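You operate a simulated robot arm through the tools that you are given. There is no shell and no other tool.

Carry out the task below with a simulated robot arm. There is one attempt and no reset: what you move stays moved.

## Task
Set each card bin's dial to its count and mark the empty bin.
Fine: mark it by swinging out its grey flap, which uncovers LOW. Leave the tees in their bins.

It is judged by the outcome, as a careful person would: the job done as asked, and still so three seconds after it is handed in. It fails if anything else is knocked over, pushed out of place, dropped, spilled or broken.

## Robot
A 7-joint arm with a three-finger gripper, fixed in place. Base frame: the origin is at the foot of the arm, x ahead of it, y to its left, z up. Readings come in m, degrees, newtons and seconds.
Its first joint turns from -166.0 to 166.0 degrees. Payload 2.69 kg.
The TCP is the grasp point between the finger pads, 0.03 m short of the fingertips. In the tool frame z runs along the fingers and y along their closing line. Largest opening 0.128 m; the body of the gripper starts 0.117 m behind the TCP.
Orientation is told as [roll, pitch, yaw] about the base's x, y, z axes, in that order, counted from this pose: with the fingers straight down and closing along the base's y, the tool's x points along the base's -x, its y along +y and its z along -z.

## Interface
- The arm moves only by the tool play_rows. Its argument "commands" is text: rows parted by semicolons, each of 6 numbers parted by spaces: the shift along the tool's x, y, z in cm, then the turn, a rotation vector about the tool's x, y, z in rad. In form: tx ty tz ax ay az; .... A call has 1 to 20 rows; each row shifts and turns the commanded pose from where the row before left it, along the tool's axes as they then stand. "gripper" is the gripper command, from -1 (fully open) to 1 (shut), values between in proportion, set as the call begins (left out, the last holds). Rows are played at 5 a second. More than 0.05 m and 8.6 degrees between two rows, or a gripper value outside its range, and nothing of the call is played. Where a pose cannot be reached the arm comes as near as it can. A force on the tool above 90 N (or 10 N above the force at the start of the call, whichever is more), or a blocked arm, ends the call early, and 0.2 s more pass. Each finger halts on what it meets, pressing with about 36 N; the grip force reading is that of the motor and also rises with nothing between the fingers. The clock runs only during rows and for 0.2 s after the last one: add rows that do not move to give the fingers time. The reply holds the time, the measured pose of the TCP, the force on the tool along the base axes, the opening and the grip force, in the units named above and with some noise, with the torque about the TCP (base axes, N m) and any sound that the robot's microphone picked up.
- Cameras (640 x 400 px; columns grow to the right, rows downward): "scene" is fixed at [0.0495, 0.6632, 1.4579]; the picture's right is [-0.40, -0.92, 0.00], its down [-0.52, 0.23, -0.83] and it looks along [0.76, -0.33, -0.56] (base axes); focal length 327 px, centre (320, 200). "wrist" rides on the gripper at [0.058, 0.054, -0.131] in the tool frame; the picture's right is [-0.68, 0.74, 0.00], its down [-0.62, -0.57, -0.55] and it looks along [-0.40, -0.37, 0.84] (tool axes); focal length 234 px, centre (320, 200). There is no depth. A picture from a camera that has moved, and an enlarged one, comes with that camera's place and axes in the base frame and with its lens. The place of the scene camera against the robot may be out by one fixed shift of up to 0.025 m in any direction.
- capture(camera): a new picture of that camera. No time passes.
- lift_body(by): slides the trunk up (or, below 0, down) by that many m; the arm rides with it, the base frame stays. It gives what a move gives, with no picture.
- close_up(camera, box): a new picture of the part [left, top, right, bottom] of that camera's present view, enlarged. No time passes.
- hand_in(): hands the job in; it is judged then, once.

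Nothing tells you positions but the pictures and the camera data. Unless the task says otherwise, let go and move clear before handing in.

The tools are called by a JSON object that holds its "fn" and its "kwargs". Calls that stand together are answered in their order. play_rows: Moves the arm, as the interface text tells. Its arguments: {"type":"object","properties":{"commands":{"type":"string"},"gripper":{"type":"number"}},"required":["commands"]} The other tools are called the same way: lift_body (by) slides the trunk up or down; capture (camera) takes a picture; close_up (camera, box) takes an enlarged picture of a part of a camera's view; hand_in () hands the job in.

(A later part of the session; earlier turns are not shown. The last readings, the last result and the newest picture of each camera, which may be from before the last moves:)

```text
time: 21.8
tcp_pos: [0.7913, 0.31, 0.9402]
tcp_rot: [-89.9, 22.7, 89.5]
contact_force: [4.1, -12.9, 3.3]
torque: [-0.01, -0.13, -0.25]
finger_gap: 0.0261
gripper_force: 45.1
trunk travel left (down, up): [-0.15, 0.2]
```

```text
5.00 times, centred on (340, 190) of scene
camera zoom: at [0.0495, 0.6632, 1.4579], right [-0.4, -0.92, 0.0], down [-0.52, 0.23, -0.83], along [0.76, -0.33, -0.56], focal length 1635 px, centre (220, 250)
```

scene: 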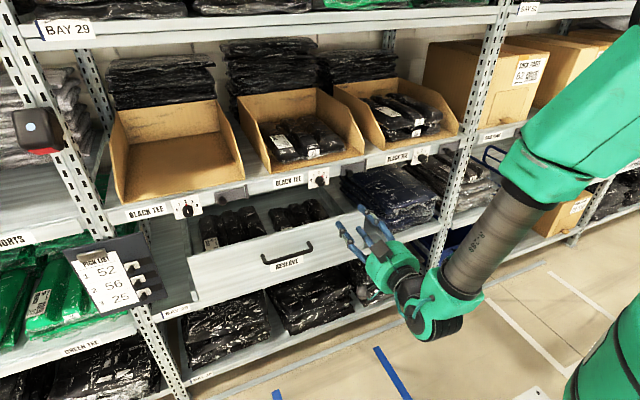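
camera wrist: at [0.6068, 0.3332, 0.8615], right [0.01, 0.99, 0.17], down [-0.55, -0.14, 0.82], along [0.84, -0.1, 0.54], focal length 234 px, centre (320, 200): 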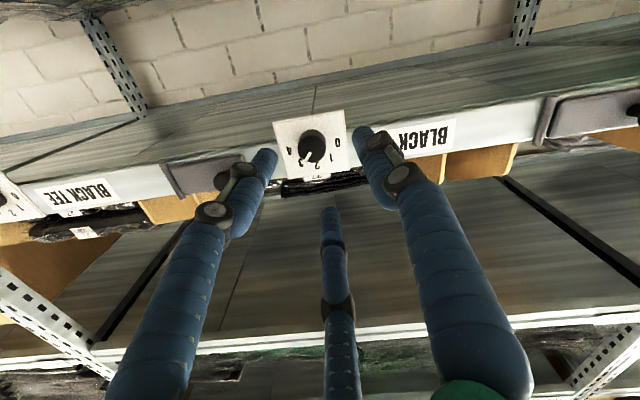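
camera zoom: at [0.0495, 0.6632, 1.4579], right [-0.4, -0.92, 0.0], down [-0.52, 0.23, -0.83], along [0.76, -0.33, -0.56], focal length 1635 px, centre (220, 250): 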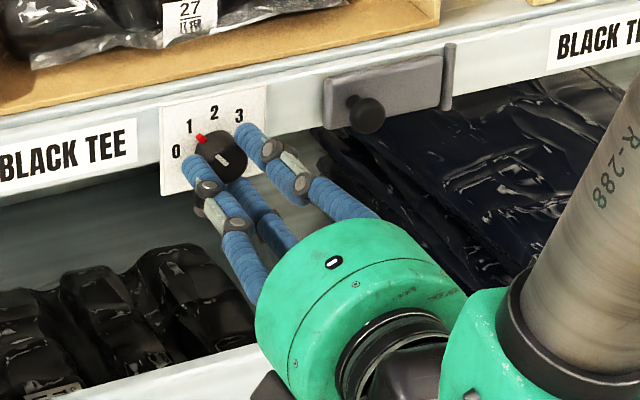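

The red marker sits by the 1. I'll release, back straight off, and check the reading.

{"fn": "play_rows", "kwargs": {"commands": "0.1 0 0 0 0 0; 0 0 0 0 0 0; 0 0 0 0 0 0", "gripper": 0}}

{"fn": "play_rows", "kwargs": {"commands": "0 0 -3 0 0 0; 0 0 -3 0 0 0; 0 0 -3 0 0 0; 0 0 0 0 0 0"}}

{"fn": "capture", "kwargs": {"camera": "wrist"}}

{"fn": "close_up", "kwargs": {"camera": "wrist", "box": [270, 100, 370, 200]}}

{"fn": "close_up", "kwargs": {"camera": "scene", "box": [280, 150, 400, 230]}}

```text
time: 22.6
tcp_pos: [0.7915, 0.3079, 0.9407]
tcp_rot: [-89.8, 22.7, 89.7]
contact_force: [0.0, -0.6, 0.6]
torque: [0.0, 0.0, -0.02]
finger_gap: 0.0641
gripper_force: 0.2
trunk travel left (down, up): [-0.15, 0.2]
```

```text
time: 23.6
tcp_pos: [0.701, 0.3089, 0.9405]
tcp_rot: [-90.0, 22.7, 89.6]
contact_force: [-0.6, -0.4, 0.1]
torque: [-0.02, 0.04, -0.01]
finger_gap: 0.0643
gripper_force: 0.1
trunk travel left (down, up): [-0.15, 0.2]
```

```text
taken
camera wrist: at [0.5699, 0.2357, 0.9136], right [0.0, 0.34, -0.94], down [-0.54, 0.79, 0.28], along [0.84, 0.51, 0.19], focal length 234 px, centre (320, 200)
```

wrist: 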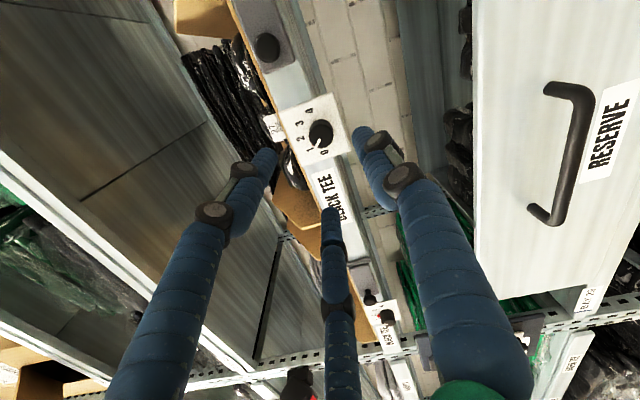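

```text
4.00 times, centred on (320, 150) of wrist
camera zoom: at [0.5699, 0.2357, 0.9136], right [0.0, 0.34, -0.94], down [-0.54, 0.79, 0.28], along [0.84, 0.51, 0.19], focal length 937 px, centre (320, 400)
```

zoom: 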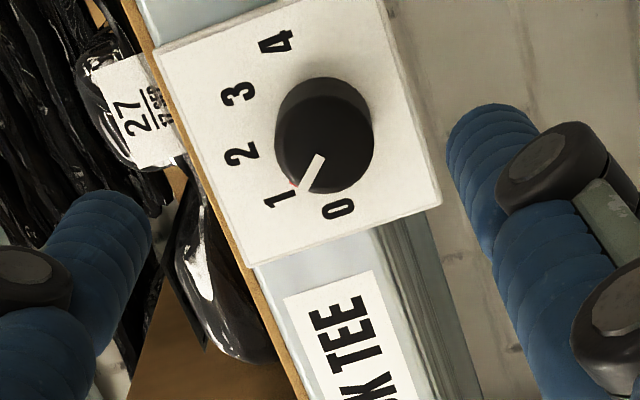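

```text
5.00 times, centred on (340, 190) of scene
camera zoom: at [0.0495, 0.6632, 1.4579], right [-0.4, -0.92, 0.0], down [-0.52, 0.23, -0.83], along [0.76, -0.33, -0.56], focal length 1635 px, centre (220, 250)
```

zoom: 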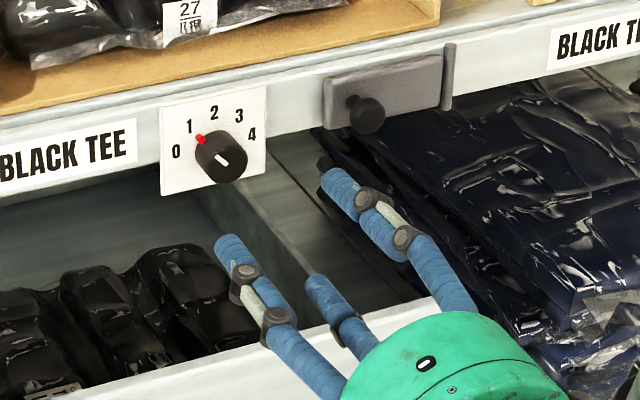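

{"fn": "close_up", "kwargs": {"camera": "scene", "box": [305, 165, 345, 190]}}

{"fn": "close_up", "kwargs": {"camera": "wrist", "box": [290, 95, 354, 159]}}

{"fn": "close_up", "kwargs": {"camera": "wrist", "box": [160, 20, 340, 180]}}

```text
16.00 times, centred on (325, 178) of scene
camera zoom: at [0.0495, 0.6632, 1.4579], right [-0.4, -0.92, 0.0], down [-0.52, 0.23, -0.83], along [0.76, -0.33, -0.56], focal length 5231 px, centre (240, 560)
```

zoom: 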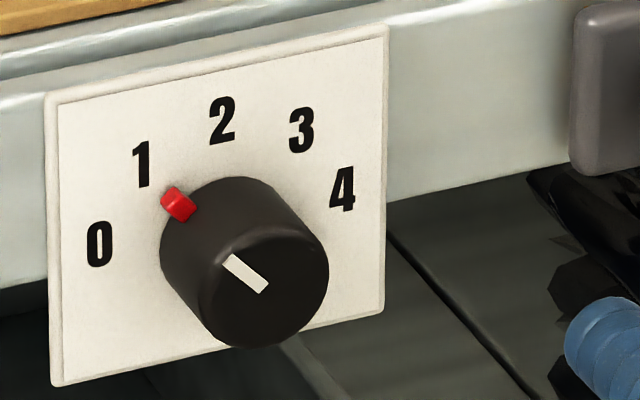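

```text
6.25 times, centred on (322, 127) of wrist
camera zoom: at [0.5699, 0.2357, 0.9136], right [0.0, 0.34, -0.94], down [-0.54, 0.79, 0.28], along [0.84, 0.51, 0.19], focal length 1464 px, centre (308, 656)
```

zoom: 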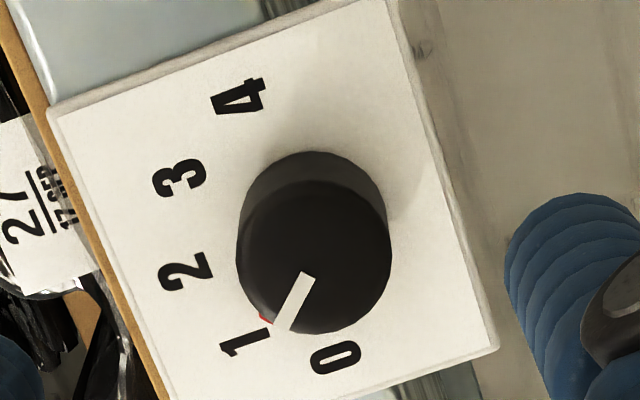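

```text
2.50 times, centred on (250, 100) of wrist
camera zoom: at [0.5699, 0.2357, 0.9136], right [0.0, 0.34, -0.94], down [-0.54, 0.79, 0.28], along [0.84, 0.51, 0.19], focal length 585 px, centre (495, 450)
```

zoom: 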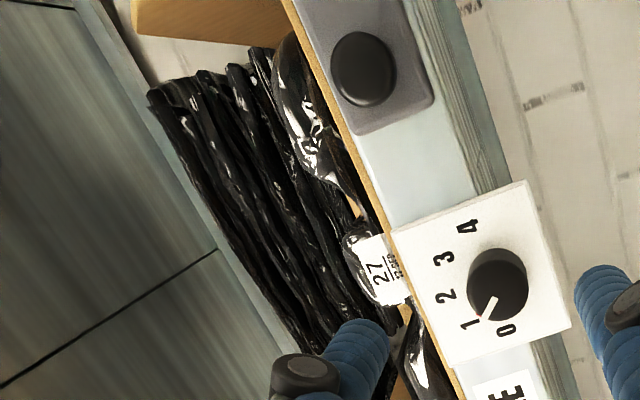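

Both views put the pointer about 2–3° from the 1, so dial 2 is set. Next I'll unwind the wrist 80° and slide across to stand off in front of dial 3 (y about -0.067).

{"fn": "play_rows", "kwargs": {"commands": "0 0 0 0 0 0.1396; 0 0 0 0 0 0.1396; 0 0 0 0 0 0.1396; 0 0 0 0 0 0.1396; 0 0 0 0 0 0.1396; 0 0 0 0 0 0.1396; 0 0 0 0 0 0.1396; 0 0 0 0 0 0.1396; 0 0 0 0 0 0.1396; 0 0 0 0 0 0.1396; 0 0 0 0 0 0"}}

{"fn": "play_rows", "kwargs": {"commands": "2.55 -4.02 0 0 0 0; 2.55 -4.02 0 0 0 0; 2.55 -4.02 0 0 0 0; 2.55 -4.02 0 0 0 0; 2.55 -4.02 0 0 0 0; 2.55 -4.02 0 0 0 0; 2.55 -4.02 0 0 0 0; 2.55 -4.02 0 0 0 0; 0 0 0 0 0 0"}}

{"fn": "capture", "kwargs": {"camera": "wrist"}}

{"fn": "capture", "kwargs": {"camera": "scene"}}

```text
time: 26.0
tcp_pos: [0.7012, 0.3102, 0.9418]
tcp_rot: [-89.8, -57.5, 89.5]
contact_force: [-0.9, 0.0, -0.1]
torque: [0.0, 0.0, -0.04]
finger_gap: 0.064
gripper_force: 0.1
trunk travel left (down, up): [-0.15, 0.2]
```

```text
time: 28.0
tcp_pos: [0.6724, 0.0711, 0.9438]
tcp_rot: [-89.7, -57.2, 86.8]
contact_force: [-0.8, -0.6, 0.0]
torque: [-0.01, 0.03, 0.04]
finger_gap: 0.0639
gripper_force: 0.0
out of reach, approached as far as the arm can: row 5, 6, 7, 8
trunk travel left (down, up): [-0.15, 0.2]
```

```text
taken
camera wrist: at [0.544, 0.0908, 0.8656], right [0.05, 0.98, 0.17], down [-0.55, -0.12, 0.83], along [0.83, -0.14, 0.54], focal length 234 px, centre (320, 200)
```

wrist: 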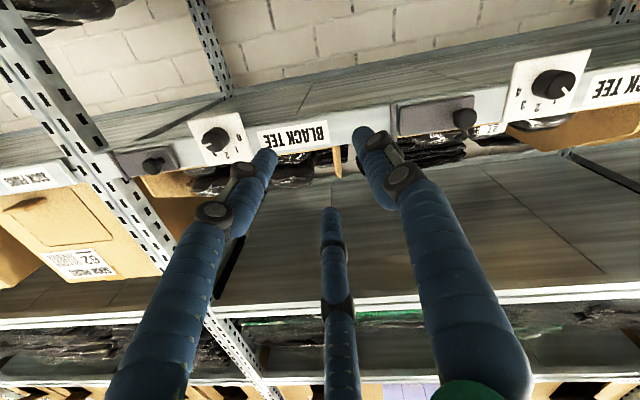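

```text
taken
```

scene: 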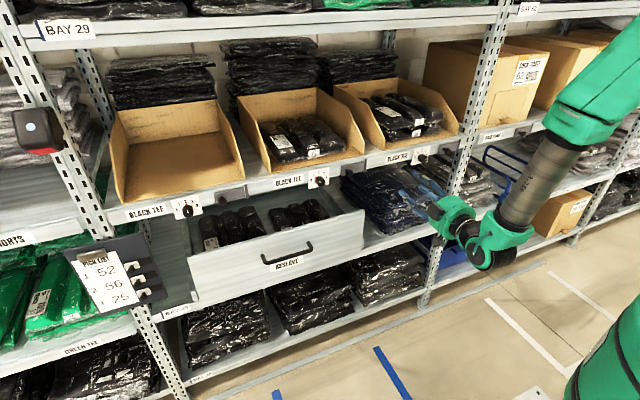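

The arm hit a limit at y about 0.07, and the tool twisted by about 3°. It is probably the last wrist joint again. I'll roll the hand further in the free direction, square it up, and try the slide again.

{"fn": "play_rows", "kwargs": {"commands": "0 0 0 0 0 -0.14; 0 0 0 0 0 -0.14; 0 0 0 0 0 -0.14; 0 0 0 0 0 -0.14; 0 0 0 0 0 -0.14; 0 0 0 -0.0152 -0.0497 0; 0 0 0 0 0 0"}}

```text
time: 29.6
tcp_pos: [0.6477, 0.0897, 0.9526]
tcp_rot: [-89.9, -17.2, 89.3]
contact_force: [-0.2, 1.0, -0.7]
torque: [-0.01, 0.03, -0.01]
finger_gap: 0.064
gripper_force: 0.0
out of reach, approached as far as the arm can: row 1, 2, 6
trunk travel left (down, up): [-0.15, 0.2]
```

The limit isn't the last joint. It looks like the wrist bend, because the forearm comes down too steeply here. Lowering the trunk should flatten the forearm, so I'll raise the hand first and then lower the trunk under it.

{"fn": "play_rows", "kwargs": {"commands": "-0.97 -3.19 0 0 0 0; -0.97 -3.19 0 0 0 0; -0.97 -3.19 0 0 0 0; 0 0 0 0 0 0"}}

{"fn": "lift_body", "kwargs": {"by": -0.1}}

{"fn": "capture", "kwargs": {"camera": "scene"}}

```text
time: 30.6
tcp_pos: [0.6456, 0.0892, 1.0502]
tcp_rot: [-89.8, -17.3, 89.4]
contact_force: [-0.8, -0.2, 0.7]
torque: [0.02, 0.02, 0.01]
finger_gap: 0.0642
gripper_force: 0.1
trunk travel left (down, up): [-0.15, 0.2]
```

```text
time: 31.9
tcp_pos: [0.6471, 0.0877, 0.9509]
tcp_rot: [-89.9, -17.2, 89.5]
contact_force: [0.2, 0.0, -0.2]
torque: [0.02, 0.03, -0.03]
finger_gap: 0.0641
gripper_force: 0.0
trunk travel left (down, up): [-0.05, 0.3]
```

```text
taken
```

scene: 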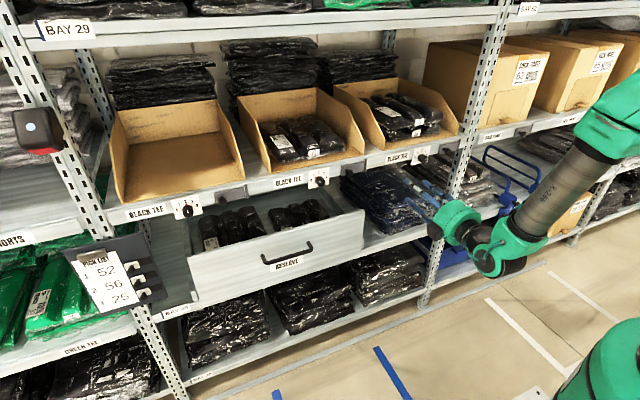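

Lowering the trunk flattened the forearm. Now I'll slide to the standoff in front of dial 3.

{"fn": "play_rows", "kwargs": {"commands": "3.8 -0.89 1.33 0 0 0; 3.8 -0.89 1.33 0 0 0; 3.8 -0.89 1.33 0 0 0; 3.8 -0.89 1.33 0 0 0; 0 0 0 0 0 0"}}

{"fn": "capture", "kwargs": {"camera": "wrist"}}

```text
time: 33.1
tcp_pos: [0.6752, 0.0663, 0.949]
tcp_rot: [-89.7, -17.2, 87.3]
contact_force: [0.3, -0.7, -0.2]
torque: [0.03, -0.04, 0.02]
finger_gap: 0.064
gripper_force: 0.0
out of reach, approached as far as the arm can: row 1, 2, 3, 4
trunk travel left (down, up): [-0.05, 0.3]
```

```text
taken
camera wrist: at [0.5437, 0.0335, 0.8803], right [0.04, 0.86, -0.5], down [-0.52, 0.45, 0.73], along [0.85, 0.24, 0.47], focal length 234 px, centre (320, 200)
```

wrist: 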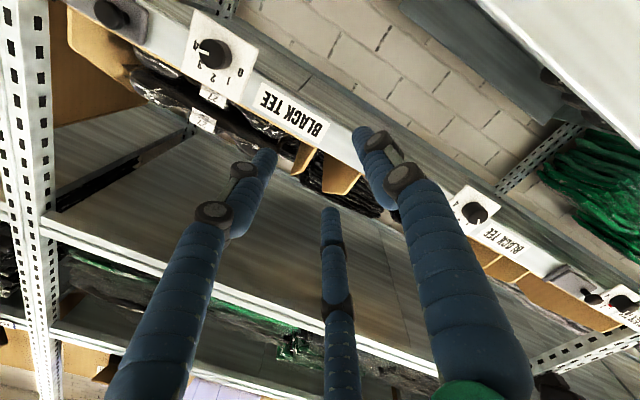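

The limit shows up at the same y regardless of trunk height, so it is probably the arm being folded too close to its base. Going nearer the shelf unfolds it, so I'll advance to x about 0.74 (tips still about 4 cm clear of the knobs) and see if it is then free.

{"fn": "play_rows", "kwargs": {"commands": "0 0 2.2 0 0 0; 0 0 2.2 0 0 0; 0 0 2.2 0 0 0; 0 0 0 0 0 0"}}

```text
time: 34.1
tcp_pos: [0.7141, 0.095, 0.9465]
tcp_rot: [-89.8, -17.2, 88.9]
contact_force: [0.4, 0.6, 0.3]
torque: [-0.02, -0.03, -0.02]
finger_gap: 0.0641
gripper_force: 0.1
out of reach, approached as far as the arm can: row 1, 2, 3
trunk travel left (down, up): [-0.05, 0.3]
```

The arm's elbow has swung out to the right, and that awkward posture is what blocks it. I'll back off and rise, unroll, and return to the tool-down posture I started in, then come at dial 3 afresh.

{"fn": "play_rows", "kwargs": {"commands": "-1.2 -3.85 -1.8 0 0 0; -1.2 -3.85 -1.8 0 0 0; -1.2 -3.85 -1.8 0 0 0; -1.2 -3.85 -1.8 0 0 0; -1.2 -3.85 -1.8 0 0 0; 0 0 0 0 0 0"}}

{"fn": "play_rows", "kwargs": {"commands": "0 0 0 0 0 0.141; 0 0 0 0 0 0.141; 0 0 0 0 0 0.141; 0 0 0 0 0 0.141; 0 0 0 0 0 0.141; 0 0 0 0 0 0.141; 0 0 0 0 0 0.141; 0 0 0 0 0 0.141; 0 0 0 0 0 0.141; 0 0 0 0 0 0"}}

{"fn": "capture", "kwargs": {"camera": "scene"}}

```text
time: 35.5
tcp_pos: [0.6242, 0.0986, 1.1473]
tcp_rot: [-89.8, -17.2, 89.4]
contact_force: [-0.7, -0.2, -0.2]
torque: [-0.02, 0.03, 0.0]
finger_gap: 0.0638
gripper_force: 0.1
trunk travel left (down, up): [-0.05, 0.3]
```

```text
time: 37.7
tcp_pos: [0.6253, 0.0963, 1.15]
tcp_rot: [22.7, -89.9, -23.3]
contact_force: [-0.3, 0.0, 0.3]
torque: [0.02, 0.01, 0.02]
finger_gap: 0.0638
gripper_force: 0.2
trunk travel left (down, up): [-0.05, 0.3]
```

```text
taken
```

scene: 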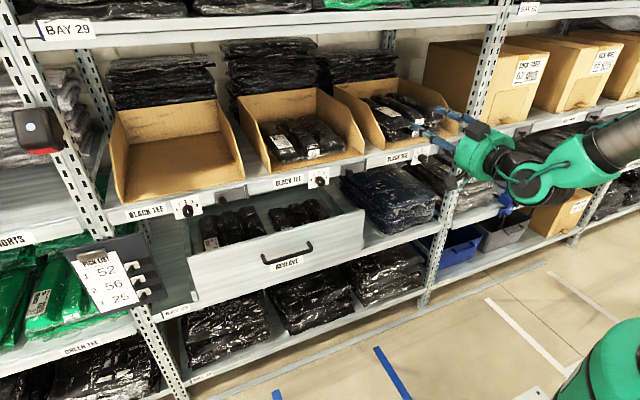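

The hand is unrolled and free at this height. I'll try the slide to y about -0.067 up here, above the trouble zone.

{"fn": "play_rows", "kwargs": {"commands": "0 -4.1 0.8 0 0 0; 0 -4.1 0.8 0 0 0; 0 -4.1 0.8 0 0 0; 0 -4.1 0.8 0 0 0; 0 0 0 0 0 0"}}

{"fn": "capture", "kwargs": {"camera": "scene"}}

```text
time: 38.9
tcp_pos: [0.6356, 0.042, 1.1547]
tcp_rot: [-11.3, -89.7, 10.1]
contact_force: [-0.4, -0.8, -0.1]
torque: [0.04, -0.03, -0.03]
finger_gap: 0.064
gripper_force: 0.0
out of reach, approached as far as the arm can: row 2, 3, 4
trunk travel left (down, up): [-0.05, 0.3]
```

```text
taken
```

scene: 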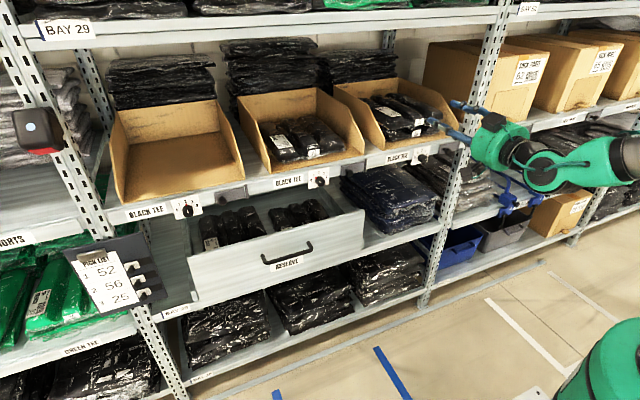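

Blocked again in this posture, so I'll go fully back to tool-down here and look at the arm's shape.

{"fn": "play_rows", "kwargs": {"commands": "0 0 0 0 0.131 0; 0 0 0 0 0.131 0; 0 0 0 0 0.131 0; 0 0 0 0 0.131 0; 0 0 0 0 0.131 0; 0 0 0 0 0.131 0; 0 0 0 0 0.131 0; 0 0 0 0 0.131 0; 0 0 0 0 0.131 0; 0 0 0 0 0.131 0; 0 0 0 0 0.131 0; 0 0 0 0 0.131 0; 0 0 0 0 0 0"}}

{"fn": "capture", "kwargs": {"camera": "scene"}}

```text
time: 41.7
tcp_pos: [0.6395, 0.031, 1.1625]
tcp_rot: [-1.8, -6.5, -2.3]
contact_force: [1.0, 0.4, -0.7]
torque: [0.01, 0.04, -0.01]
finger_gap: 0.0641
gripper_force: 0.0
out of reach, approached as far as the arm can: row 7
trunk travel left (down, up): [-0.05, 0.3]
```

```text
taken
```

scene: 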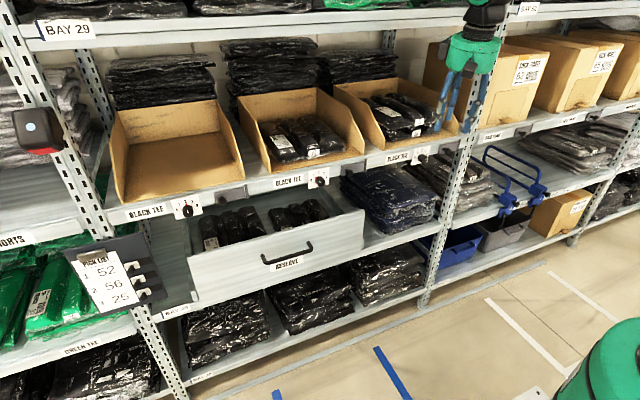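

I'm back in tool-down. The arm coped well on the left with its elbow swung right, so the mirror posture should suit dial 3. I'll move right to about y -0.25 while still high and clear, and pitch forward there.

{"fn": "play_rows", "kwargs": {"commands": "0.6 -4.7 0 0 0 0; 0.6 -4.7 0 0 0 0; 0.6 -4.7 0 0 0 0; 0.6 -4.7 0 0 0 0; 0.6 -4.7 0 0 0 0; 0.6 -4.7 0 0 0 0; 0.6 -4.7 0 0 0 0; 0 0 0 0 0 0"}}

{"fn": "play_rows", "kwargs": {"commands": "0 0 0 0 -0.131 0; 0 0 0 0 -0.131 0; 0 0 0 0 -0.131 0; 0 0 0 0 -0.131 0; 0 0 0 0 -0.131 0; 0 0 0 0 -0.131 0; 0 0 0 0 -0.131 0; 0 0 0 0 -0.131 0; 0 0 0 0 -0.131 0; 0 0 0 0 -0.131 0; 0 0 0 0 -0.131 0; 0 0 0 0 0 0"}}

{"fn": "capture", "kwargs": {"camera": "scene"}}

{"fn": "capture", "kwargs": {"camera": "wrist"}}

```text
time: 43.5
tcp_pos: [0.5821, -0.2961, 1.1701]
tcp_rot: [-1.7, -6.6, -2.2]
contact_force: [0.1, -0.9, -0.9]
torque: [0.05, 0.02, 0.06]
finger_gap: 0.0643
gripper_force: 0.0
trunk travel left (down, up): [-0.05, 0.3]
```

```text
time: 46.1
tcp_pos: [0.5826, -0.2976, 1.1707]
tcp_rot: [-68.6, -88.2, 66.1]
contact_force: [0.0, -0.2, -0.4]
torque: [0.02, -0.05, 0.02]
finger_gap: 0.0642
gripper_force: 0.2
trunk travel left (down, up): [-0.05, 0.3]
```

```text
taken
```

scene: 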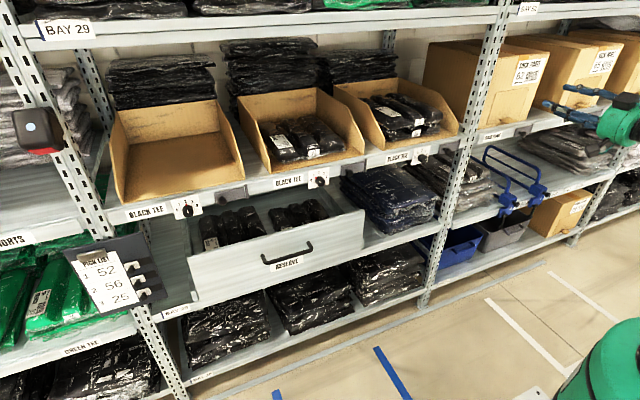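

```text
taken
camera wrist: at [0.454, -0.2383, 1.1111], right [0.04, 0.76, 0.65], down [-0.56, -0.52, 0.64], along [0.82, -0.39, 0.41], focal length 234 px, centre (320, 200)
```

wrist: 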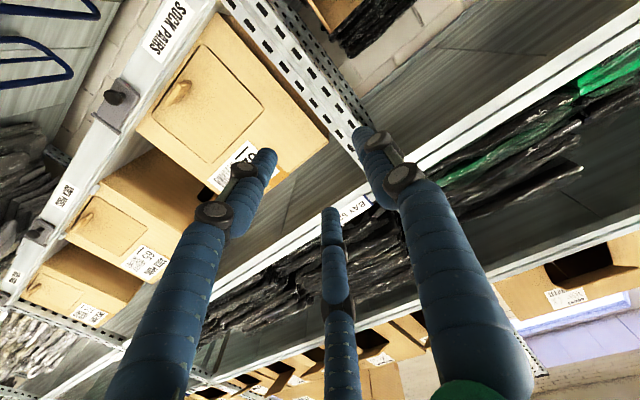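

The mirror posture works. I'll square up the yaw (about 2.4°) and come in towards dial 3 from the right while descending.

{"fn": "play_rows", "kwargs": {"commands": "0 0 0 -0.042 -0.0015 0; 1.9 3.08 1.6 0 0 0; 1.9 3.08 1.6 0 0 0; 1.9 3.08 1.6 0 0 0; 1.9 3.08 1.6 0 0 0; 1.9 3.08 1.6 0 0 0; 0 0 0 0 0 0"}}

{"fn": "capture", "kwargs": {"camera": "scene"}}

```text
time: 47.7
tcp_pos: [0.664, -0.1456, 1.0683]
tcp_rot: [-67.1, -88.2, 67.0]
contact_force: [0.8, -0.9, -0.5]
torque: [-0.01, 0.0, 0.03]
finger_gap: 0.0642
gripper_force: 0.0
trunk travel left (down, up): [-0.05, 0.3]
```

```text
taken
```

scene: 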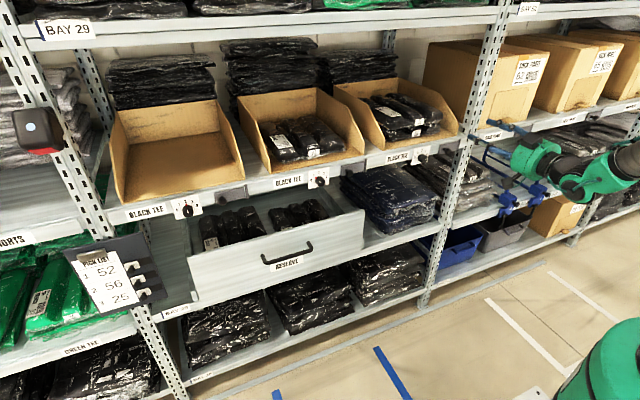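

{"fn": "play_rows", "kwargs": {"commands": "3.1 2.07 1.15 0 0 0; 3.1 2.07 1.15 0 0 0; 3.1 2.07 1.15 0 0 0; 3.1 2.07 1.15 0 0 0; 0 0 0 0 0 0"}}

{"fn": "capture", "kwargs": {"camera": "wrist"}}

{"fn": "capture", "kwargs": {"camera": "scene"}}

```text
time: 48.9
tcp_pos: [0.7087, -0.0916, 0.9617]
tcp_rot: [28.0, -88.7, -27.1]
contact_force: [-0.2, 0.0, -0.9]
torque: [-0.01, -0.04, -0.01]
finger_gap: 0.0639
gripper_force: 0.1
out of reach, approached as far as the arm can: row 3, 4
trunk travel left (down, up): [-0.05, 0.3]
```

```text
taken
camera wrist: at [0.5763, -0.0383, 0.9062], right [0.0, 0.73, 0.68], down [-0.53, -0.58, 0.62], along [0.85, -0.36, 0.38], focal length 234 px, centre (320, 200)
```

wrist: 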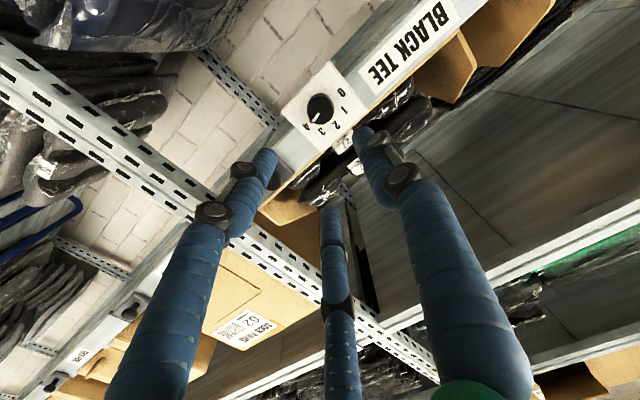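

```text
taken
```

scene: 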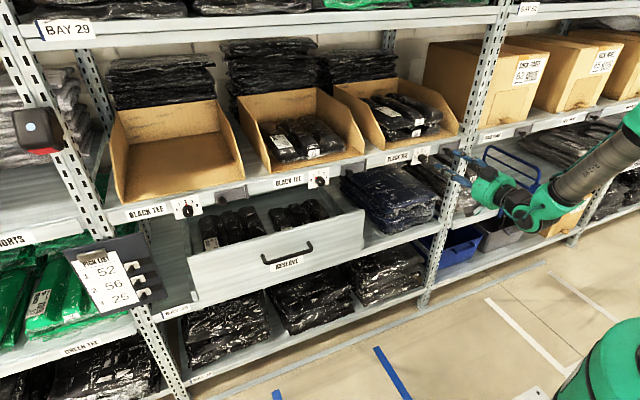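

I'm within about 2.5 cm of where I need to be before the limit bites. The trunk has 5 cm of downward travel left, which should help, so I'll raise the hand, drop the trunk, and retry.

{"fn": "play_rows", "kwargs": {"commands": "-3 -0.5 0 0 0 0; 0 0 0 0 0 0"}}

{"fn": "lift_body", "kwargs": {"by": -0.05}}

{"fn": "play_rows", "kwargs": {"commands": "0 1.5 1 0 0 0; 0 1.5 1 0 0 0; 0 0 0 0 0 0"}}

```text
time: 49.5
tcp_pos: [0.7104, -0.099, 0.9984]
tcp_rot: [-25.9, -89.1, 26.0]
contact_force: [-0.8, 0.6, -0.2]
torque: [0.01, 0.04, 0.0]
finger_gap: 0.064
gripper_force: 0.1
out of reach, approached as far as the arm can: row 1
trunk travel left (down, up): [-0.05, 0.3]
```

```text
time: 50.5
tcp_pos: [0.7105, -0.099, 0.9478]
tcp_rot: [-25.2, -89.1, 25.3]
contact_force: [0.7, -1.4, 0.5]
torque: [0.0, 0.03, 0.01]
finger_gap: 0.064
gripper_force: 0.1
trunk travel left (down, up): [0.0, 0.35]
```

```text
time: 51.2
tcp_pos: [0.7283, -0.0925, 0.9477]
tcp_rot: [-30.3, -88.8, 31.1]
contact_force: [-0.1, -0.6, -1.1]
torque: [0.01, 0.0, 0.01]
finger_gap: 0.0638
gripper_force: 0.0
out of reach, approached as far as the arm can: row 1, 2
trunk travel left (down, up): [0.0, 0.35]
```

The straight-on limit is at y about -0.092. A small yaw (about 3.4°) towards +y should let me reach y -0.067, and that tilt doesn't matter on an 18 mm knob.

{"fn": "play_rows", "kwargs": {"commands": "0 0 0 -0.03 0 0; 0 0 0 -0.03 0 0; 0.4 1.2 0 0 0 0; 0.4 1.2 0 0 0 0; 0 0 0 0 0 0"}}

{"fn": "capture", "kwargs": {"camera": "wrist"}}

{"fn": "close_up", "kwargs": {"camera": "wrist", "box": [260, 90, 380, 190]}}

```text
time: 52.5
tcp_pos: [0.7248, -0.0677, 0.9404]
tcp_rot: [-20.6, -89.0, 24.1]
contact_force: [-0.7, -0.7, -0.2]
torque: [-0.01, -0.04, 0.0]
finger_gap: 0.064
gripper_force: 0.0
trunk travel left (down, up): [0.0, 0.35]
```

```text
taken
camera wrist: at [0.5906, -0.0212, 0.8834], right [-0.03, 0.74, 0.67], down [-0.5, -0.59, 0.63], along [0.86, -0.32, 0.39], focal length 234 px, centre (320, 200)
```

wrist: 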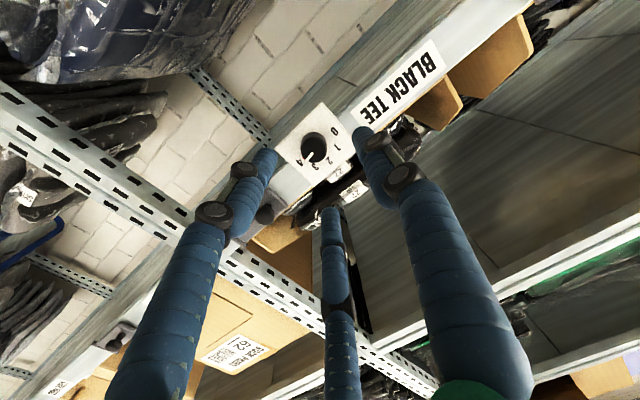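

```text
4.00 times, centred on (320, 140) of wrist
camera zoom: at [0.5906, -0.0212, 0.8834], right [-0.03, 0.74, 0.67], down [-0.5, -0.59, 0.63], along [0.86, -0.32, 0.39], focal length 937 px, centre (320, 440)
```

zoom: 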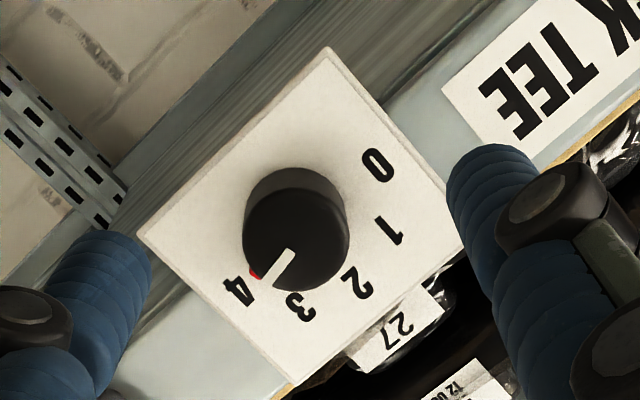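

Now I'm in front of dial 3 with no reach warnings, and its pointer is at 4 (about 82°). Before gripping, I'll check in free air that the wrist can make the full -80° turn here.

{"fn": "play_rows", "kwargs": {"commands": "0 0 0 0 0 -0.14; 0 0 0 0 0 -0.14; 0 0 0 0 0 -0.14; 0 0 0 0 0 -0.14; 0 0 0 0 0 -0.14; 0 0 0 0 0 -0.14; 0 0 0 0 0 -0.14; 0 0 0 0 0 -0.14; 0 0 0 0 0 -0.14; 0 0 0 0 0 -0.14; 0 0 0 0 0 0"}}

{"fn": "capture", "kwargs": {"camera": "wrist"}}

```text
time: 54.9
tcp_pos: [0.6851, -0.2211, 1.2991]
tcp_rot: [-81.9, -15.4, 95.9]
contact_force: [0.1, 0.5, 0.0]
torque: [-0.03, 0.03, -0.03]
finger_gap: 0.0641
gripper_force: 0.1
out of reach, approached as far as the arm can: row 1, 2, 3, 4, 5, 6, 7, 8, 9, 10
trunk travel left (down, up): [0.0, 0.35]
```

```text
taken
camera wrist: at [0.554, -0.2825, 1.2494], right [-0.19, 0.83, -0.52], down [-0.51, 0.37, 0.78], along [0.84, 0.41, 0.35], focal length 234 px, centre (320, 200)
```

wrist: 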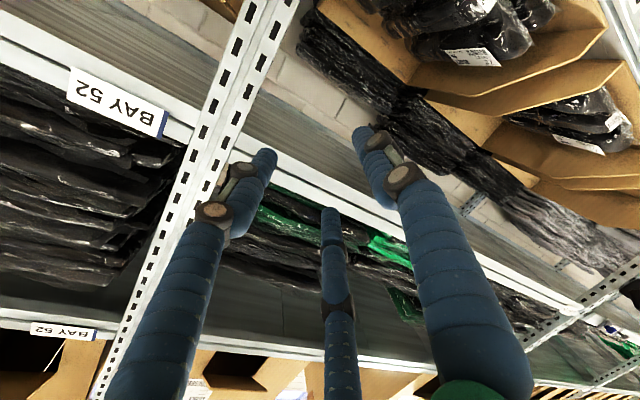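

The wrist was at its limit that way and the arm wandered up and to the right, so it was worth testing in free air. I'll check that nothing was touched.

{"fn": "capture", "kwargs": {"camera": "scene"}}

{"fn": "close_up", "kwargs": {"camera": "scene", "box": [400, 40, 640, 190]}}

```text
taken
```

scene: 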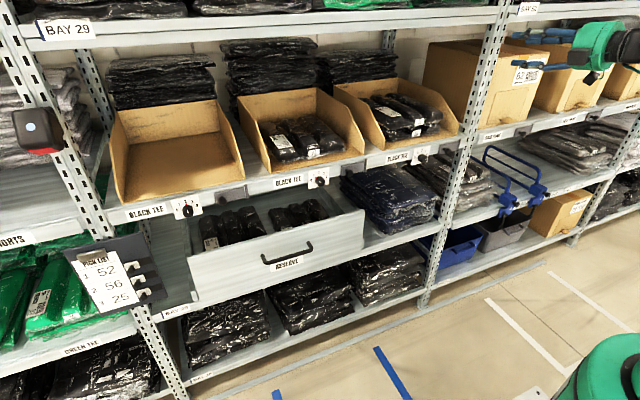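

```text
2.67 times, centred on (520, 115) of scene
camera zoom: at [0.0495, 0.6632, 1.4579], right [-0.4, -0.92, 0.0], down [-0.52, 0.23, -0.83], along [0.76, -0.33, -0.56], focal length 872 px, centre (-213, 427)
```

zoom: 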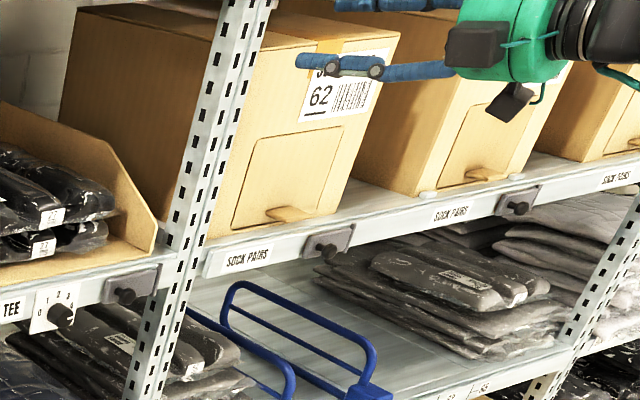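

Nothing was disturbed. In this posture the free roll direction is positive, so I'll wind the hand forward to about +80° first and later turn the dial back from there. I'll start by backing off a little and unrolling.

{"fn": "play_rows", "kwargs": {"commands": "0 0 -3 0 0 0; 0 0 0 0 0 0.14; 0 0 0 0 0 0.14; 0 0 0 0 0 0.14; 0 0 0 0 0 0.14; 0 0 0 0 0 0.14; 0 0 0 0 0 0.14; 0 0 0 0 0 0.14; 0 0 0 0 0 0.14; 0 0 0 0 0 0.14; 0 0 0 0 0 0"}}

{"fn": "play_rows", "kwargs": {"commands": "0 0 0 0 0 0.14; 0 0 0 0 0 0.14; 0 0 0 0 0 0.14; 0 0 0 0 0 0.14; 0 0 0 0 0 0.14; 0 0 0 0 0 0.14; 0 0 0 0 0 0.14; 0 0 0 0 0 0.14; 0 0 0 0 0 0.14; 0 0 0 0 0 0.14; 0 0 0 0 0 0"}}

{"fn": "capture", "kwargs": {"camera": "wrist"}}

```text
time: 57.2
tcp_pos: [0.6556, -0.2256, 1.3052]
tcp_rot: [-24.7, -83.2, 32.9]
contact_force: [0.5, 0.5, -0.3]
torque: [-0.03, -0.03, -0.01]
finger_gap: 0.0643
gripper_force: 0.1
out of reach, approached as far as the arm can: row 1
trunk travel left (down, up): [0.0, 0.35]
```

```text
time: 59.6
tcp_pos: [0.6565, -0.2267, 1.3063]
tcp_rot: [83.6, -12.6, -80.6]
contact_force: [-0.1, -0.1, 0.5]
torque: [-0.05, 0.01, -0.01]
finger_gap: 0.064
gripper_force: 0.0
trunk travel left (down, up): [0.0, 0.35]
```

```text
taken
camera wrist: at [0.5225, -0.1754, 1.3593], right [0.16, -0.48, 0.86], down [-0.48, -0.8, -0.35], along [0.86, -0.36, -0.36], focal length 234 px, centre (320, 200)
```

wrist: 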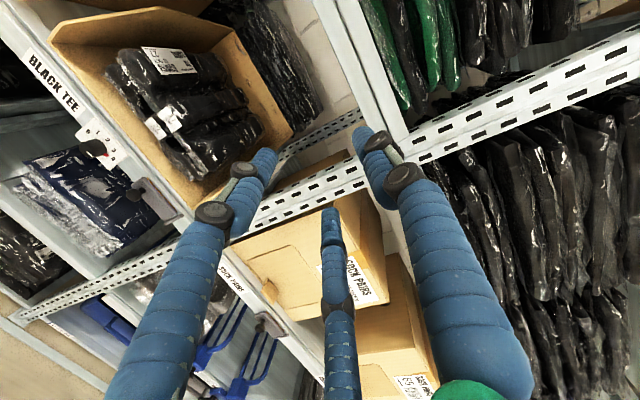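

The camera is now above and gives a good look into bin 3, so I'll recount there while I have the view.

{"fn": "close_up", "kwargs": {"camera": "wrist", "box": [60, 10, 300, 190]}}

{"fn": "close_up", "kwargs": {"camera": "wrist", "box": [110, 40, 230, 150]}}

{"fn": "play_rows", "kwargs": {"commands": "0 0 0 -0.0443 -0.0527 0; 0 0 0 -0.0443 -0.0527 0; 0 0 0 0 0 0"}}

{"fn": "capture", "kwargs": {"camera": "wrist"}}

```text
2.22 times, centred on (180, 100) of wrist
camera zoom: at [0.5225, -0.1754, 1.3593], right [0.16, -0.48, 0.86], down [-0.48, -0.8, -0.35], along [0.86, -0.36, -0.36], focal length 520 px, centre (631, 422)
```

zoom: 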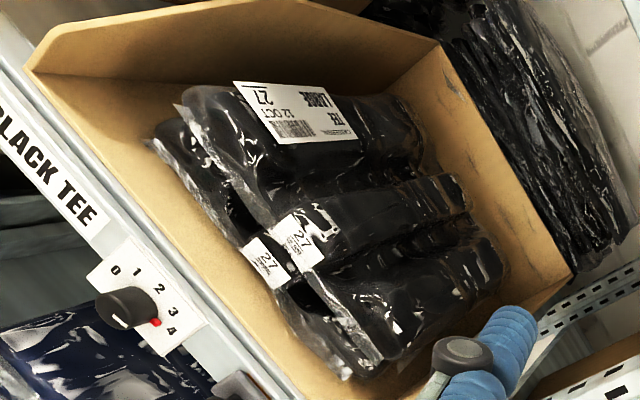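

```text
3.64 times, centred on (170, 95) of wrist
camera zoom: at [0.5225, -0.1754, 1.3593], right [0.16, -0.48, 0.86], down [-0.48, -0.8, -0.35], along [0.86, -0.36, -0.36], focal length 852 px, centre (866, 582)
```

zoom: 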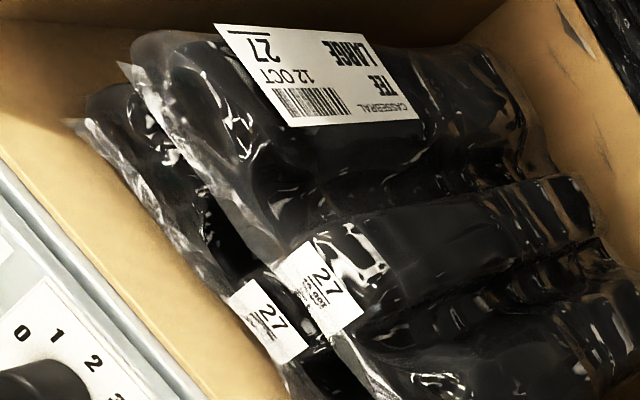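

```text
time: 60.5
tcp_pos: [0.6563, -0.2269, 1.3061]
tcp_rot: [90.1, -13.1, -86.9]
contact_force: [0.3, -0.8, -0.1]
torque: [0.03, 0.04, 0.0]
finger_gap: 0.064
gripper_force: 0.0
trunk travel left (down, up): [0.0, 0.35]
```

```text
taken
camera wrist: at [0.5218, -0.1645, 1.3445], right [0.03, -0.49, 0.87], down [-0.51, -0.76, -0.41], along [0.86, -0.43, -0.27], focal length 234 px, centre (320, 200)
```

wrist: 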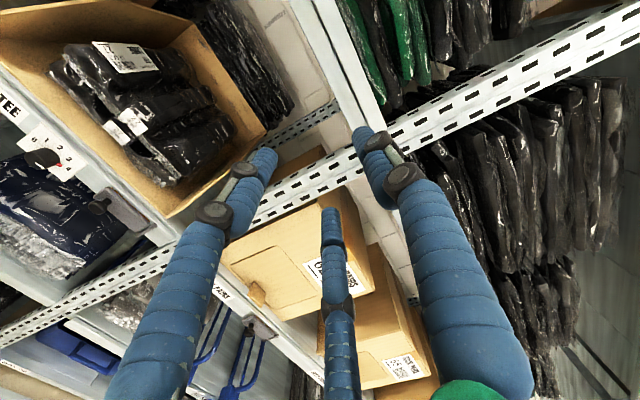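

Bin 3 clearly holds exactly two bags, with two seals and two stickers, so dial 3 must go to 2. The hand is rolled to +77°, so I'll descend towards dial 3.

{"fn": "play_rows", "kwargs": {"commands": "2.23 -3.77 0.57 0 0 0; 2.23 -3.77 0.57 0 0 0; 2.23 -3.77 0.57 0 0 0; 2.23 -3.77 0.57 0 0 0; 2.23 -3.77 0.57 0 0 0; 2.23 -3.77 0.57 0 0 0; 0 0 0 0 0 0"}}

```text
time: 62.0
tcp_pos: [0.6859, -0.1441, 1.0576]
tcp_rot: [90.2, -13.0, -86.8]
contact_force: [0.2, -0.3, -0.6]
torque: [0.03, -0.02, 0.0]
finger_gap: 0.0639
gripper_force: 0.0
trunk travel left (down, up): [0.0, 0.35]
```

{"fn": "play_rows", "kwargs": {"commands": "2.31 -2.45 1.07 0 0 0; 2.31 -2.45 1.07 0 0 0; 2.31 -2.45 1.07 0 0 0; 2.31 -2.45 1.07 0 0 0; 0 0 0 0 0 0"}}

{"fn": "capture", "kwargs": {"camera": "wrist"}}

{"fn": "close_up", "kwargs": {"camera": "wrist", "box": [260, 90, 380, 190]}}

```text
time: 63.2
tcp_pos: [0.7239, -0.0755, 0.9391]
tcp_rot: [90.0, -13.0, -86.8]
contact_force: [0.2, 0.8, -0.9]
torque: [0.02, -0.02, -0.01]
finger_gap: 0.0641
gripper_force: 0.1
trunk travel left (down, up): [0.0, 0.35]
```

```text
taken
camera wrist: at [0.5903, -0.0119, 0.9774], right [0.03, -0.49, 0.87], down [-0.51, -0.76, -0.41], along [0.86, -0.43, -0.27], focal length 234 px, centre (320, 200)
```

wrist: 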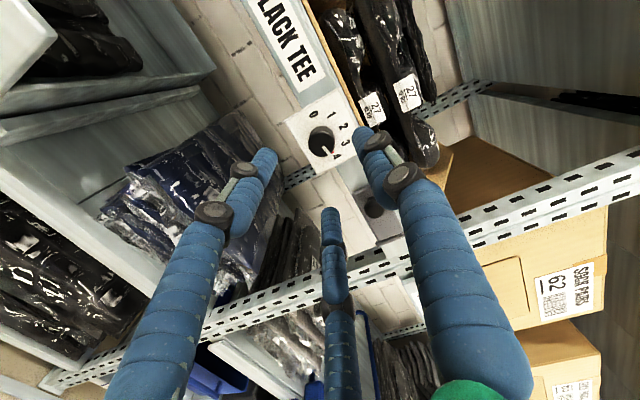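

```text
4.00 times, centred on (320, 140) of wrist
camera zoom: at [0.5903, -0.0119, 0.9774], right [0.03, -0.49, 0.87], down [-0.51, -0.76, -0.41], along [0.86, -0.43, -0.27], focal length 937 px, centre (320, 440)
```

zoom: 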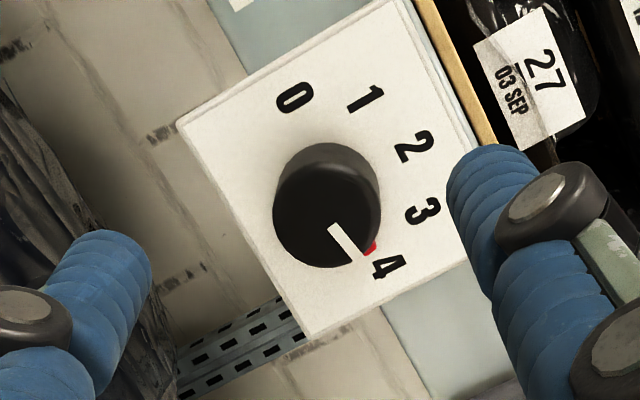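

I'm aligned to within about 2 mm and the reach is fine. I'll trim and advance onto the knob.

{"fn": "play_rows", "kwargs": {"commands": "-0.1 0.08 0 0 0 0; 0 0 2.4 0 0 0; 0 0 2.4 0 0 0; 0 0 2.1 0 0 0; 0 0 0 0 0 0"}}

{"fn": "close_up", "kwargs": {"camera": "wrist", "box": [240, 90, 420, 230]}}

{"fn": "close_up", "kwargs": {"camera": "scene", "box": [380, 120, 500, 200]}}

```text
time: 64.5
tcp_pos: [0.7933, -0.0716, 0.9403]
tcp_rot: [90.1, -13.0, -86.6]
contact_force: [0.2, -0.4, -0.4]
torque: [-0.01, 0.0, 0.0]
finger_gap: 0.0642
gripper_force: 0.0
trunk travel left (down, up): [0.0, 0.35]
```

```text
2.86 times, centred on (330, 160) of wrist
camera zoom: at [0.6589, -0.0102, 0.9786], right [0.03, -0.49, 0.87], down [-0.51, -0.76, -0.41], along [0.86, -0.43, -0.27], focal length 669 px, centre (291, 314)
```

zoom: 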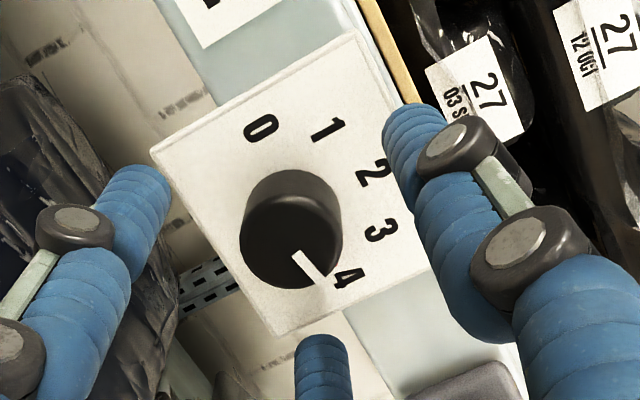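

```text
5.00 times, centred on (440, 160) of scene
camera zoom: at [0.0495, 0.6632, 1.4579], right [-0.4, -0.92, 0.0], down [-0.52, 0.23, -0.83], along [0.76, -0.33, -0.56], focal length 1635 px, centre (-280, 400)
```

zoom: 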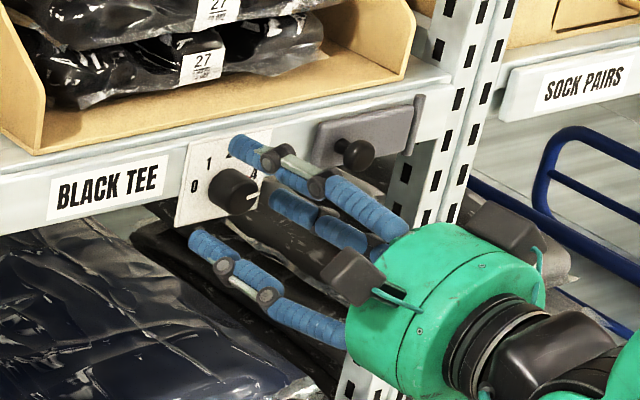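

The fingers straddle knob 3 within about a millimetre. I'll close on it gently and check the side forces.

{"fn": "play_rows", "kwargs": {"commands": "0.08 0.08 0 0 0 0; 0 0 0 0 0 0; 0 0 0 0 0 0; 0 0 0 0 0 0", "gripper": 0.75}}

```text
time: 65.5
tcp_pos: [0.7939, -0.072, 0.9403]
tcp_rot: [90.0, -13.0, -86.7]
contact_force: [3.3, -3.6, -5.4]
torque: [-0.01, 0.09, -0.25]
finger_gap: 0.0272
gripper_force: 7.9
trunk travel left (down, up): [0.0, 0.35]
```

Forces are small. I'll relax by a millimetre, tighten up, and make a short first turn.

{"fn": "play_rows", "kwargs": {"commands": "-0.06 -0.1 0 0 0 0; 0 0 0 0 0 0; 0 0 0 0 0 -0.07; 0 0 0 0 0 -0.07; 0 0 0 0 0 -0.07; 0 0 0 0 0 -0.07; 0 0 0 0 0 0", "gripper": 1}}

{"fn": "close_up", "kwargs": {"camera": "wrist", "box": [240, 90, 420, 230]}}

```text
time: 67.0
tcp_pos: [0.7947, -0.0718, 0.9402]
tcp_rot: [90.1, -29.1, -86.8]
contact_force: [-3.5, 4.9, -2.5]
torque: [0.02, 0.05, 0.08]
finger_gap: 0.0266
gripper_force: 45.2
trunk travel left (down, up): [0.0, 0.35]
```

```text
2.86 times, centred on (330, 160) of wrist
camera zoom: at [0.6588, -0.0019, 0.9579], right [0.01, -0.23, 0.97], down [-0.5, -0.84, -0.2], along [0.87, -0.48, -0.13], focal length 669 px, centre (291, 314)
```

zoom: 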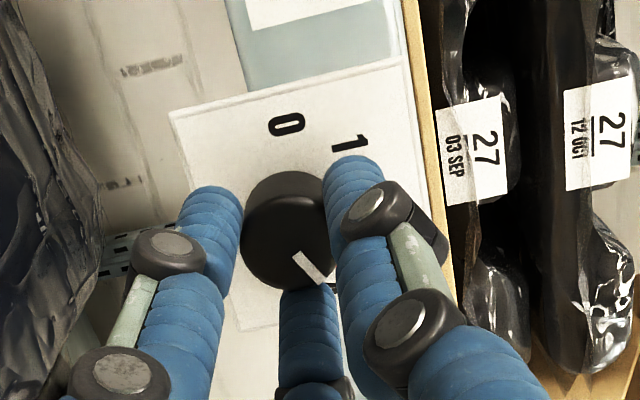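

It turns cleanly. The wrist may run out just at the end of an 80° sweep, so I'll turn it in two bites. First I'll go another 44°.

{"fn": "play_rows", "kwargs": {"commands": "0 0 0 0 0 -0.096; 0 0 0 0 0 -0.096; 0 0 0 0 0 -0.096; 0 0 0 0 0 -0.096; 0 0 0 0 0 0"}}

{"fn": "play_rows", "kwargs": {"commands": "0 0 0 0 0 -0.096; 0 0 0 0 0 -0.096; 0 0 0 0 0 -0.096; 0 0 0 0 0 -0.096; 0 0 0 0 0 0"}}

{"fn": "close_up", "kwargs": {"camera": "wrist", "box": [240, 90, 420, 230]}}

{"fn": "close_up", "kwargs": {"camera": "scene", "box": [380, 120, 500, 200]}}

```text
time: 68.2
tcp_pos: [0.7931, -0.0711, 0.9403]
tcp_rot: [90.0, -51.1, -86.7]
contact_force: [-21.9, -0.8, -1.9]
torque: [-0.02, 0.1, -0.31]
finger_gap: 0.0264
gripper_force: 45.2
trunk travel left (down, up): [0.0, 0.35]
```

```text
time: 69.5
tcp_pos: [0.7945, -0.0733, 0.9397]
tcp_rot: [90.1, -73.1, -86.7]
contact_force: [-7.2, 1.2, -9.2]
torque: [-0.03, 0.23, -0.18]
finger_gap: 0.0263
gripper_force: 45.1
trunk travel left (down, up): [0.0, 0.35]
```

```text
2.86 times, centred on (330, 160) of wrist
camera zoom: at [0.6597, -0.0106, 0.8993], right [-0.03, 0.51, 0.86], down [-0.51, -0.75, 0.42], along [0.86, -0.42, 0.28], focal length 669 px, centre (291, 314)
```

zoom: 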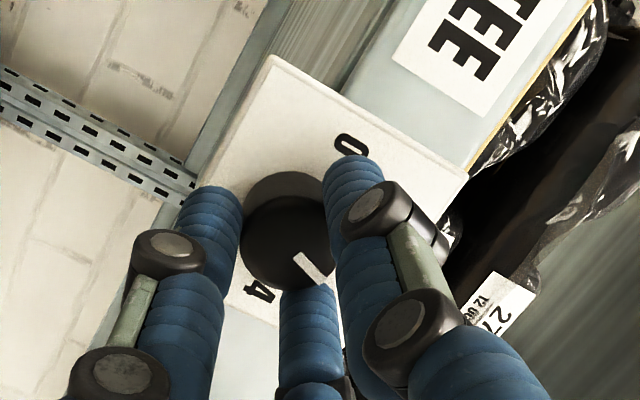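

```text
5.00 times, centred on (440, 160) of scene
camera zoom: at [0.0495, 0.6632, 1.4579], right [-0.4, -0.92, 0.0], down [-0.52, 0.23, -0.83], along [0.76, -0.33, -0.56], focal length 1635 px, centre (-280, 400)
```

zoom: 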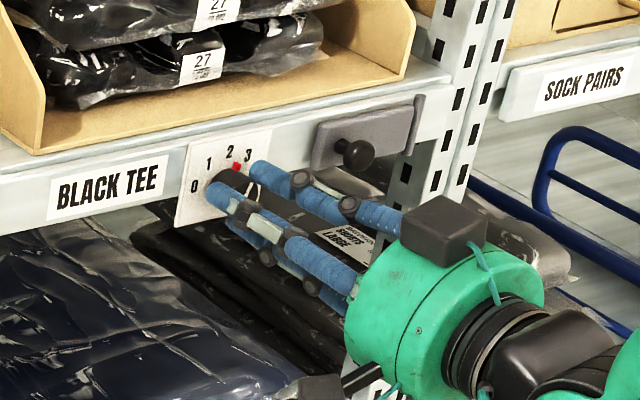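

60° done, with the marker now between 2 and 3. I'll let go, back off, re-cock the hand, and read the remaining angle.

{"fn": "play_rows", "kwargs": {"commands": "0 0 0 0 0 0; 0 0 0 0 0 0; 0 0 0 0 0 0", "gripper": 0}}

{"fn": "play_rows", "kwargs": {"commands": "0 0 -2.5 0 0 0; 0 0 -2.5 0 0 0; 0 0 0 0 0 0.14; 0 0 0 0 0 0.14; 0 0 0 0 0 0.14; 0 0 0 0 0 0.14; 0 0 0 0 0 0.14; 0 0 0 0 0 0"}}

{"fn": "close_up", "kwargs": {"camera": "wrist", "box": [260, 90, 380, 190]}}

{"fn": "close_up", "kwargs": {"camera": "scene", "box": [405, 145, 445, 170]}}

```text
time: 70.2
tcp_pos: [0.7942, -0.0715, 0.9406]
tcp_rot: [90.2, -73.2, -86.8]
contact_force: [0.8, 0.3, -0.2]
torque: [-0.02, 0.02, 0.04]
finger_gap: 0.0637
gripper_force: 0.0
trunk travel left (down, up): [0.0, 0.35]
```

```text
time: 72.0
tcp_pos: [0.7422, -0.0746, 0.9404]
tcp_rot: [90.1, -33.0, -86.9]
contact_force: [-0.7, 0.1, -0.1]
torque: [0.01, 0.0, -0.02]
finger_gap: 0.0641
gripper_force: 0.1
trunk travel left (down, up): [0.0, 0.35]
```

```text
4.00 times, centred on (320, 140) of wrist
camera zoom: at [0.6087, -0.0028, 0.9524], right [0.01, -0.17, 0.99], down [-0.5, -0.85, -0.14], along [0.87, -0.49, -0.09], focal length 937 px, centre (320, 440)
```

zoom: 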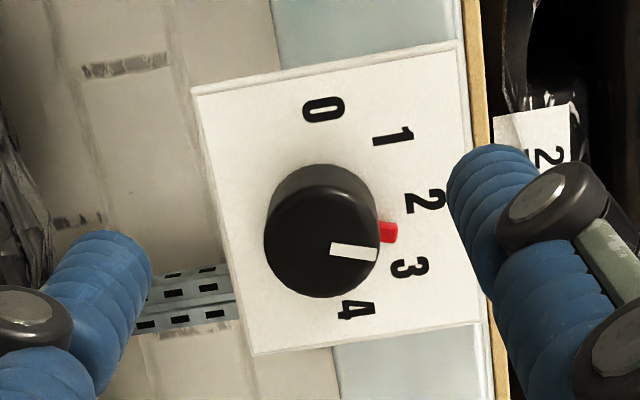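

```text
16.00 times, centred on (425, 158) of scene
camera zoom: at [0.0495, 0.6632, 1.4579], right [-0.4, -0.92, 0.0], down [-0.52, 0.23, -0.83], along [0.76, -0.33, -0.56], focal length 5231 px, centre (-1360, 880)
```

zoom: 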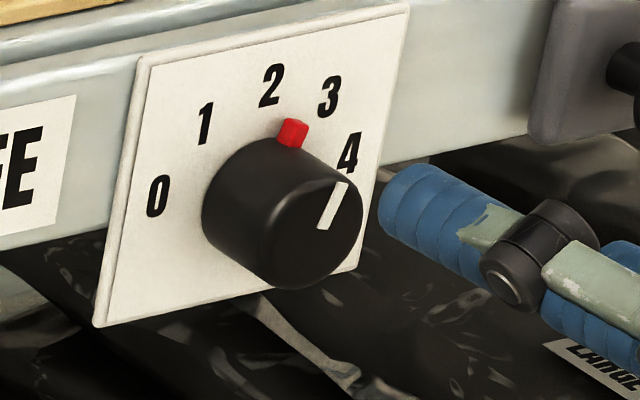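

The pointer is at about +19°, so another -19° puts it on 2. I'll go back in, re-grip and turn.

{"fn": "play_rows", "kwargs": {"commands": "0 0 1.8 0 0 0; 0 0 1.8 0 0 0; 0 0 1.5 0 0 0; 0 0 0 0 0 0"}}

{"fn": "play_rows", "kwargs": {"commands": "0 0 0 0 0 0; 0 0 0 0 0 0; 0 0 0 0 0 0; 0 0 0 0 0 0", "gripper": 0.75}}

```text
time: 73.0
tcp_pos: [0.7952, -0.0718, 0.9415]
tcp_rot: [90.2, -33.0, -86.7]
contact_force: [-0.2, -0.5, -0.5]
torque: [0.02, 0.02, -0.01]
finger_gap: 0.0641
gripper_force: 0.0
trunk travel left (down, up): [0.0, 0.35]
```

```text
time: 74.0
tcp_pos: [0.7952, -0.072, 0.9401]
tcp_rot: [90.0, -32.9, -86.7]
contact_force: [4.7, 2.5, -5.8]
torque: [0.02, 0.09, -0.17]
finger_gap: 0.0265
gripper_force: 45.3
trunk travel left (down, up): [0.0, 0.35]
```

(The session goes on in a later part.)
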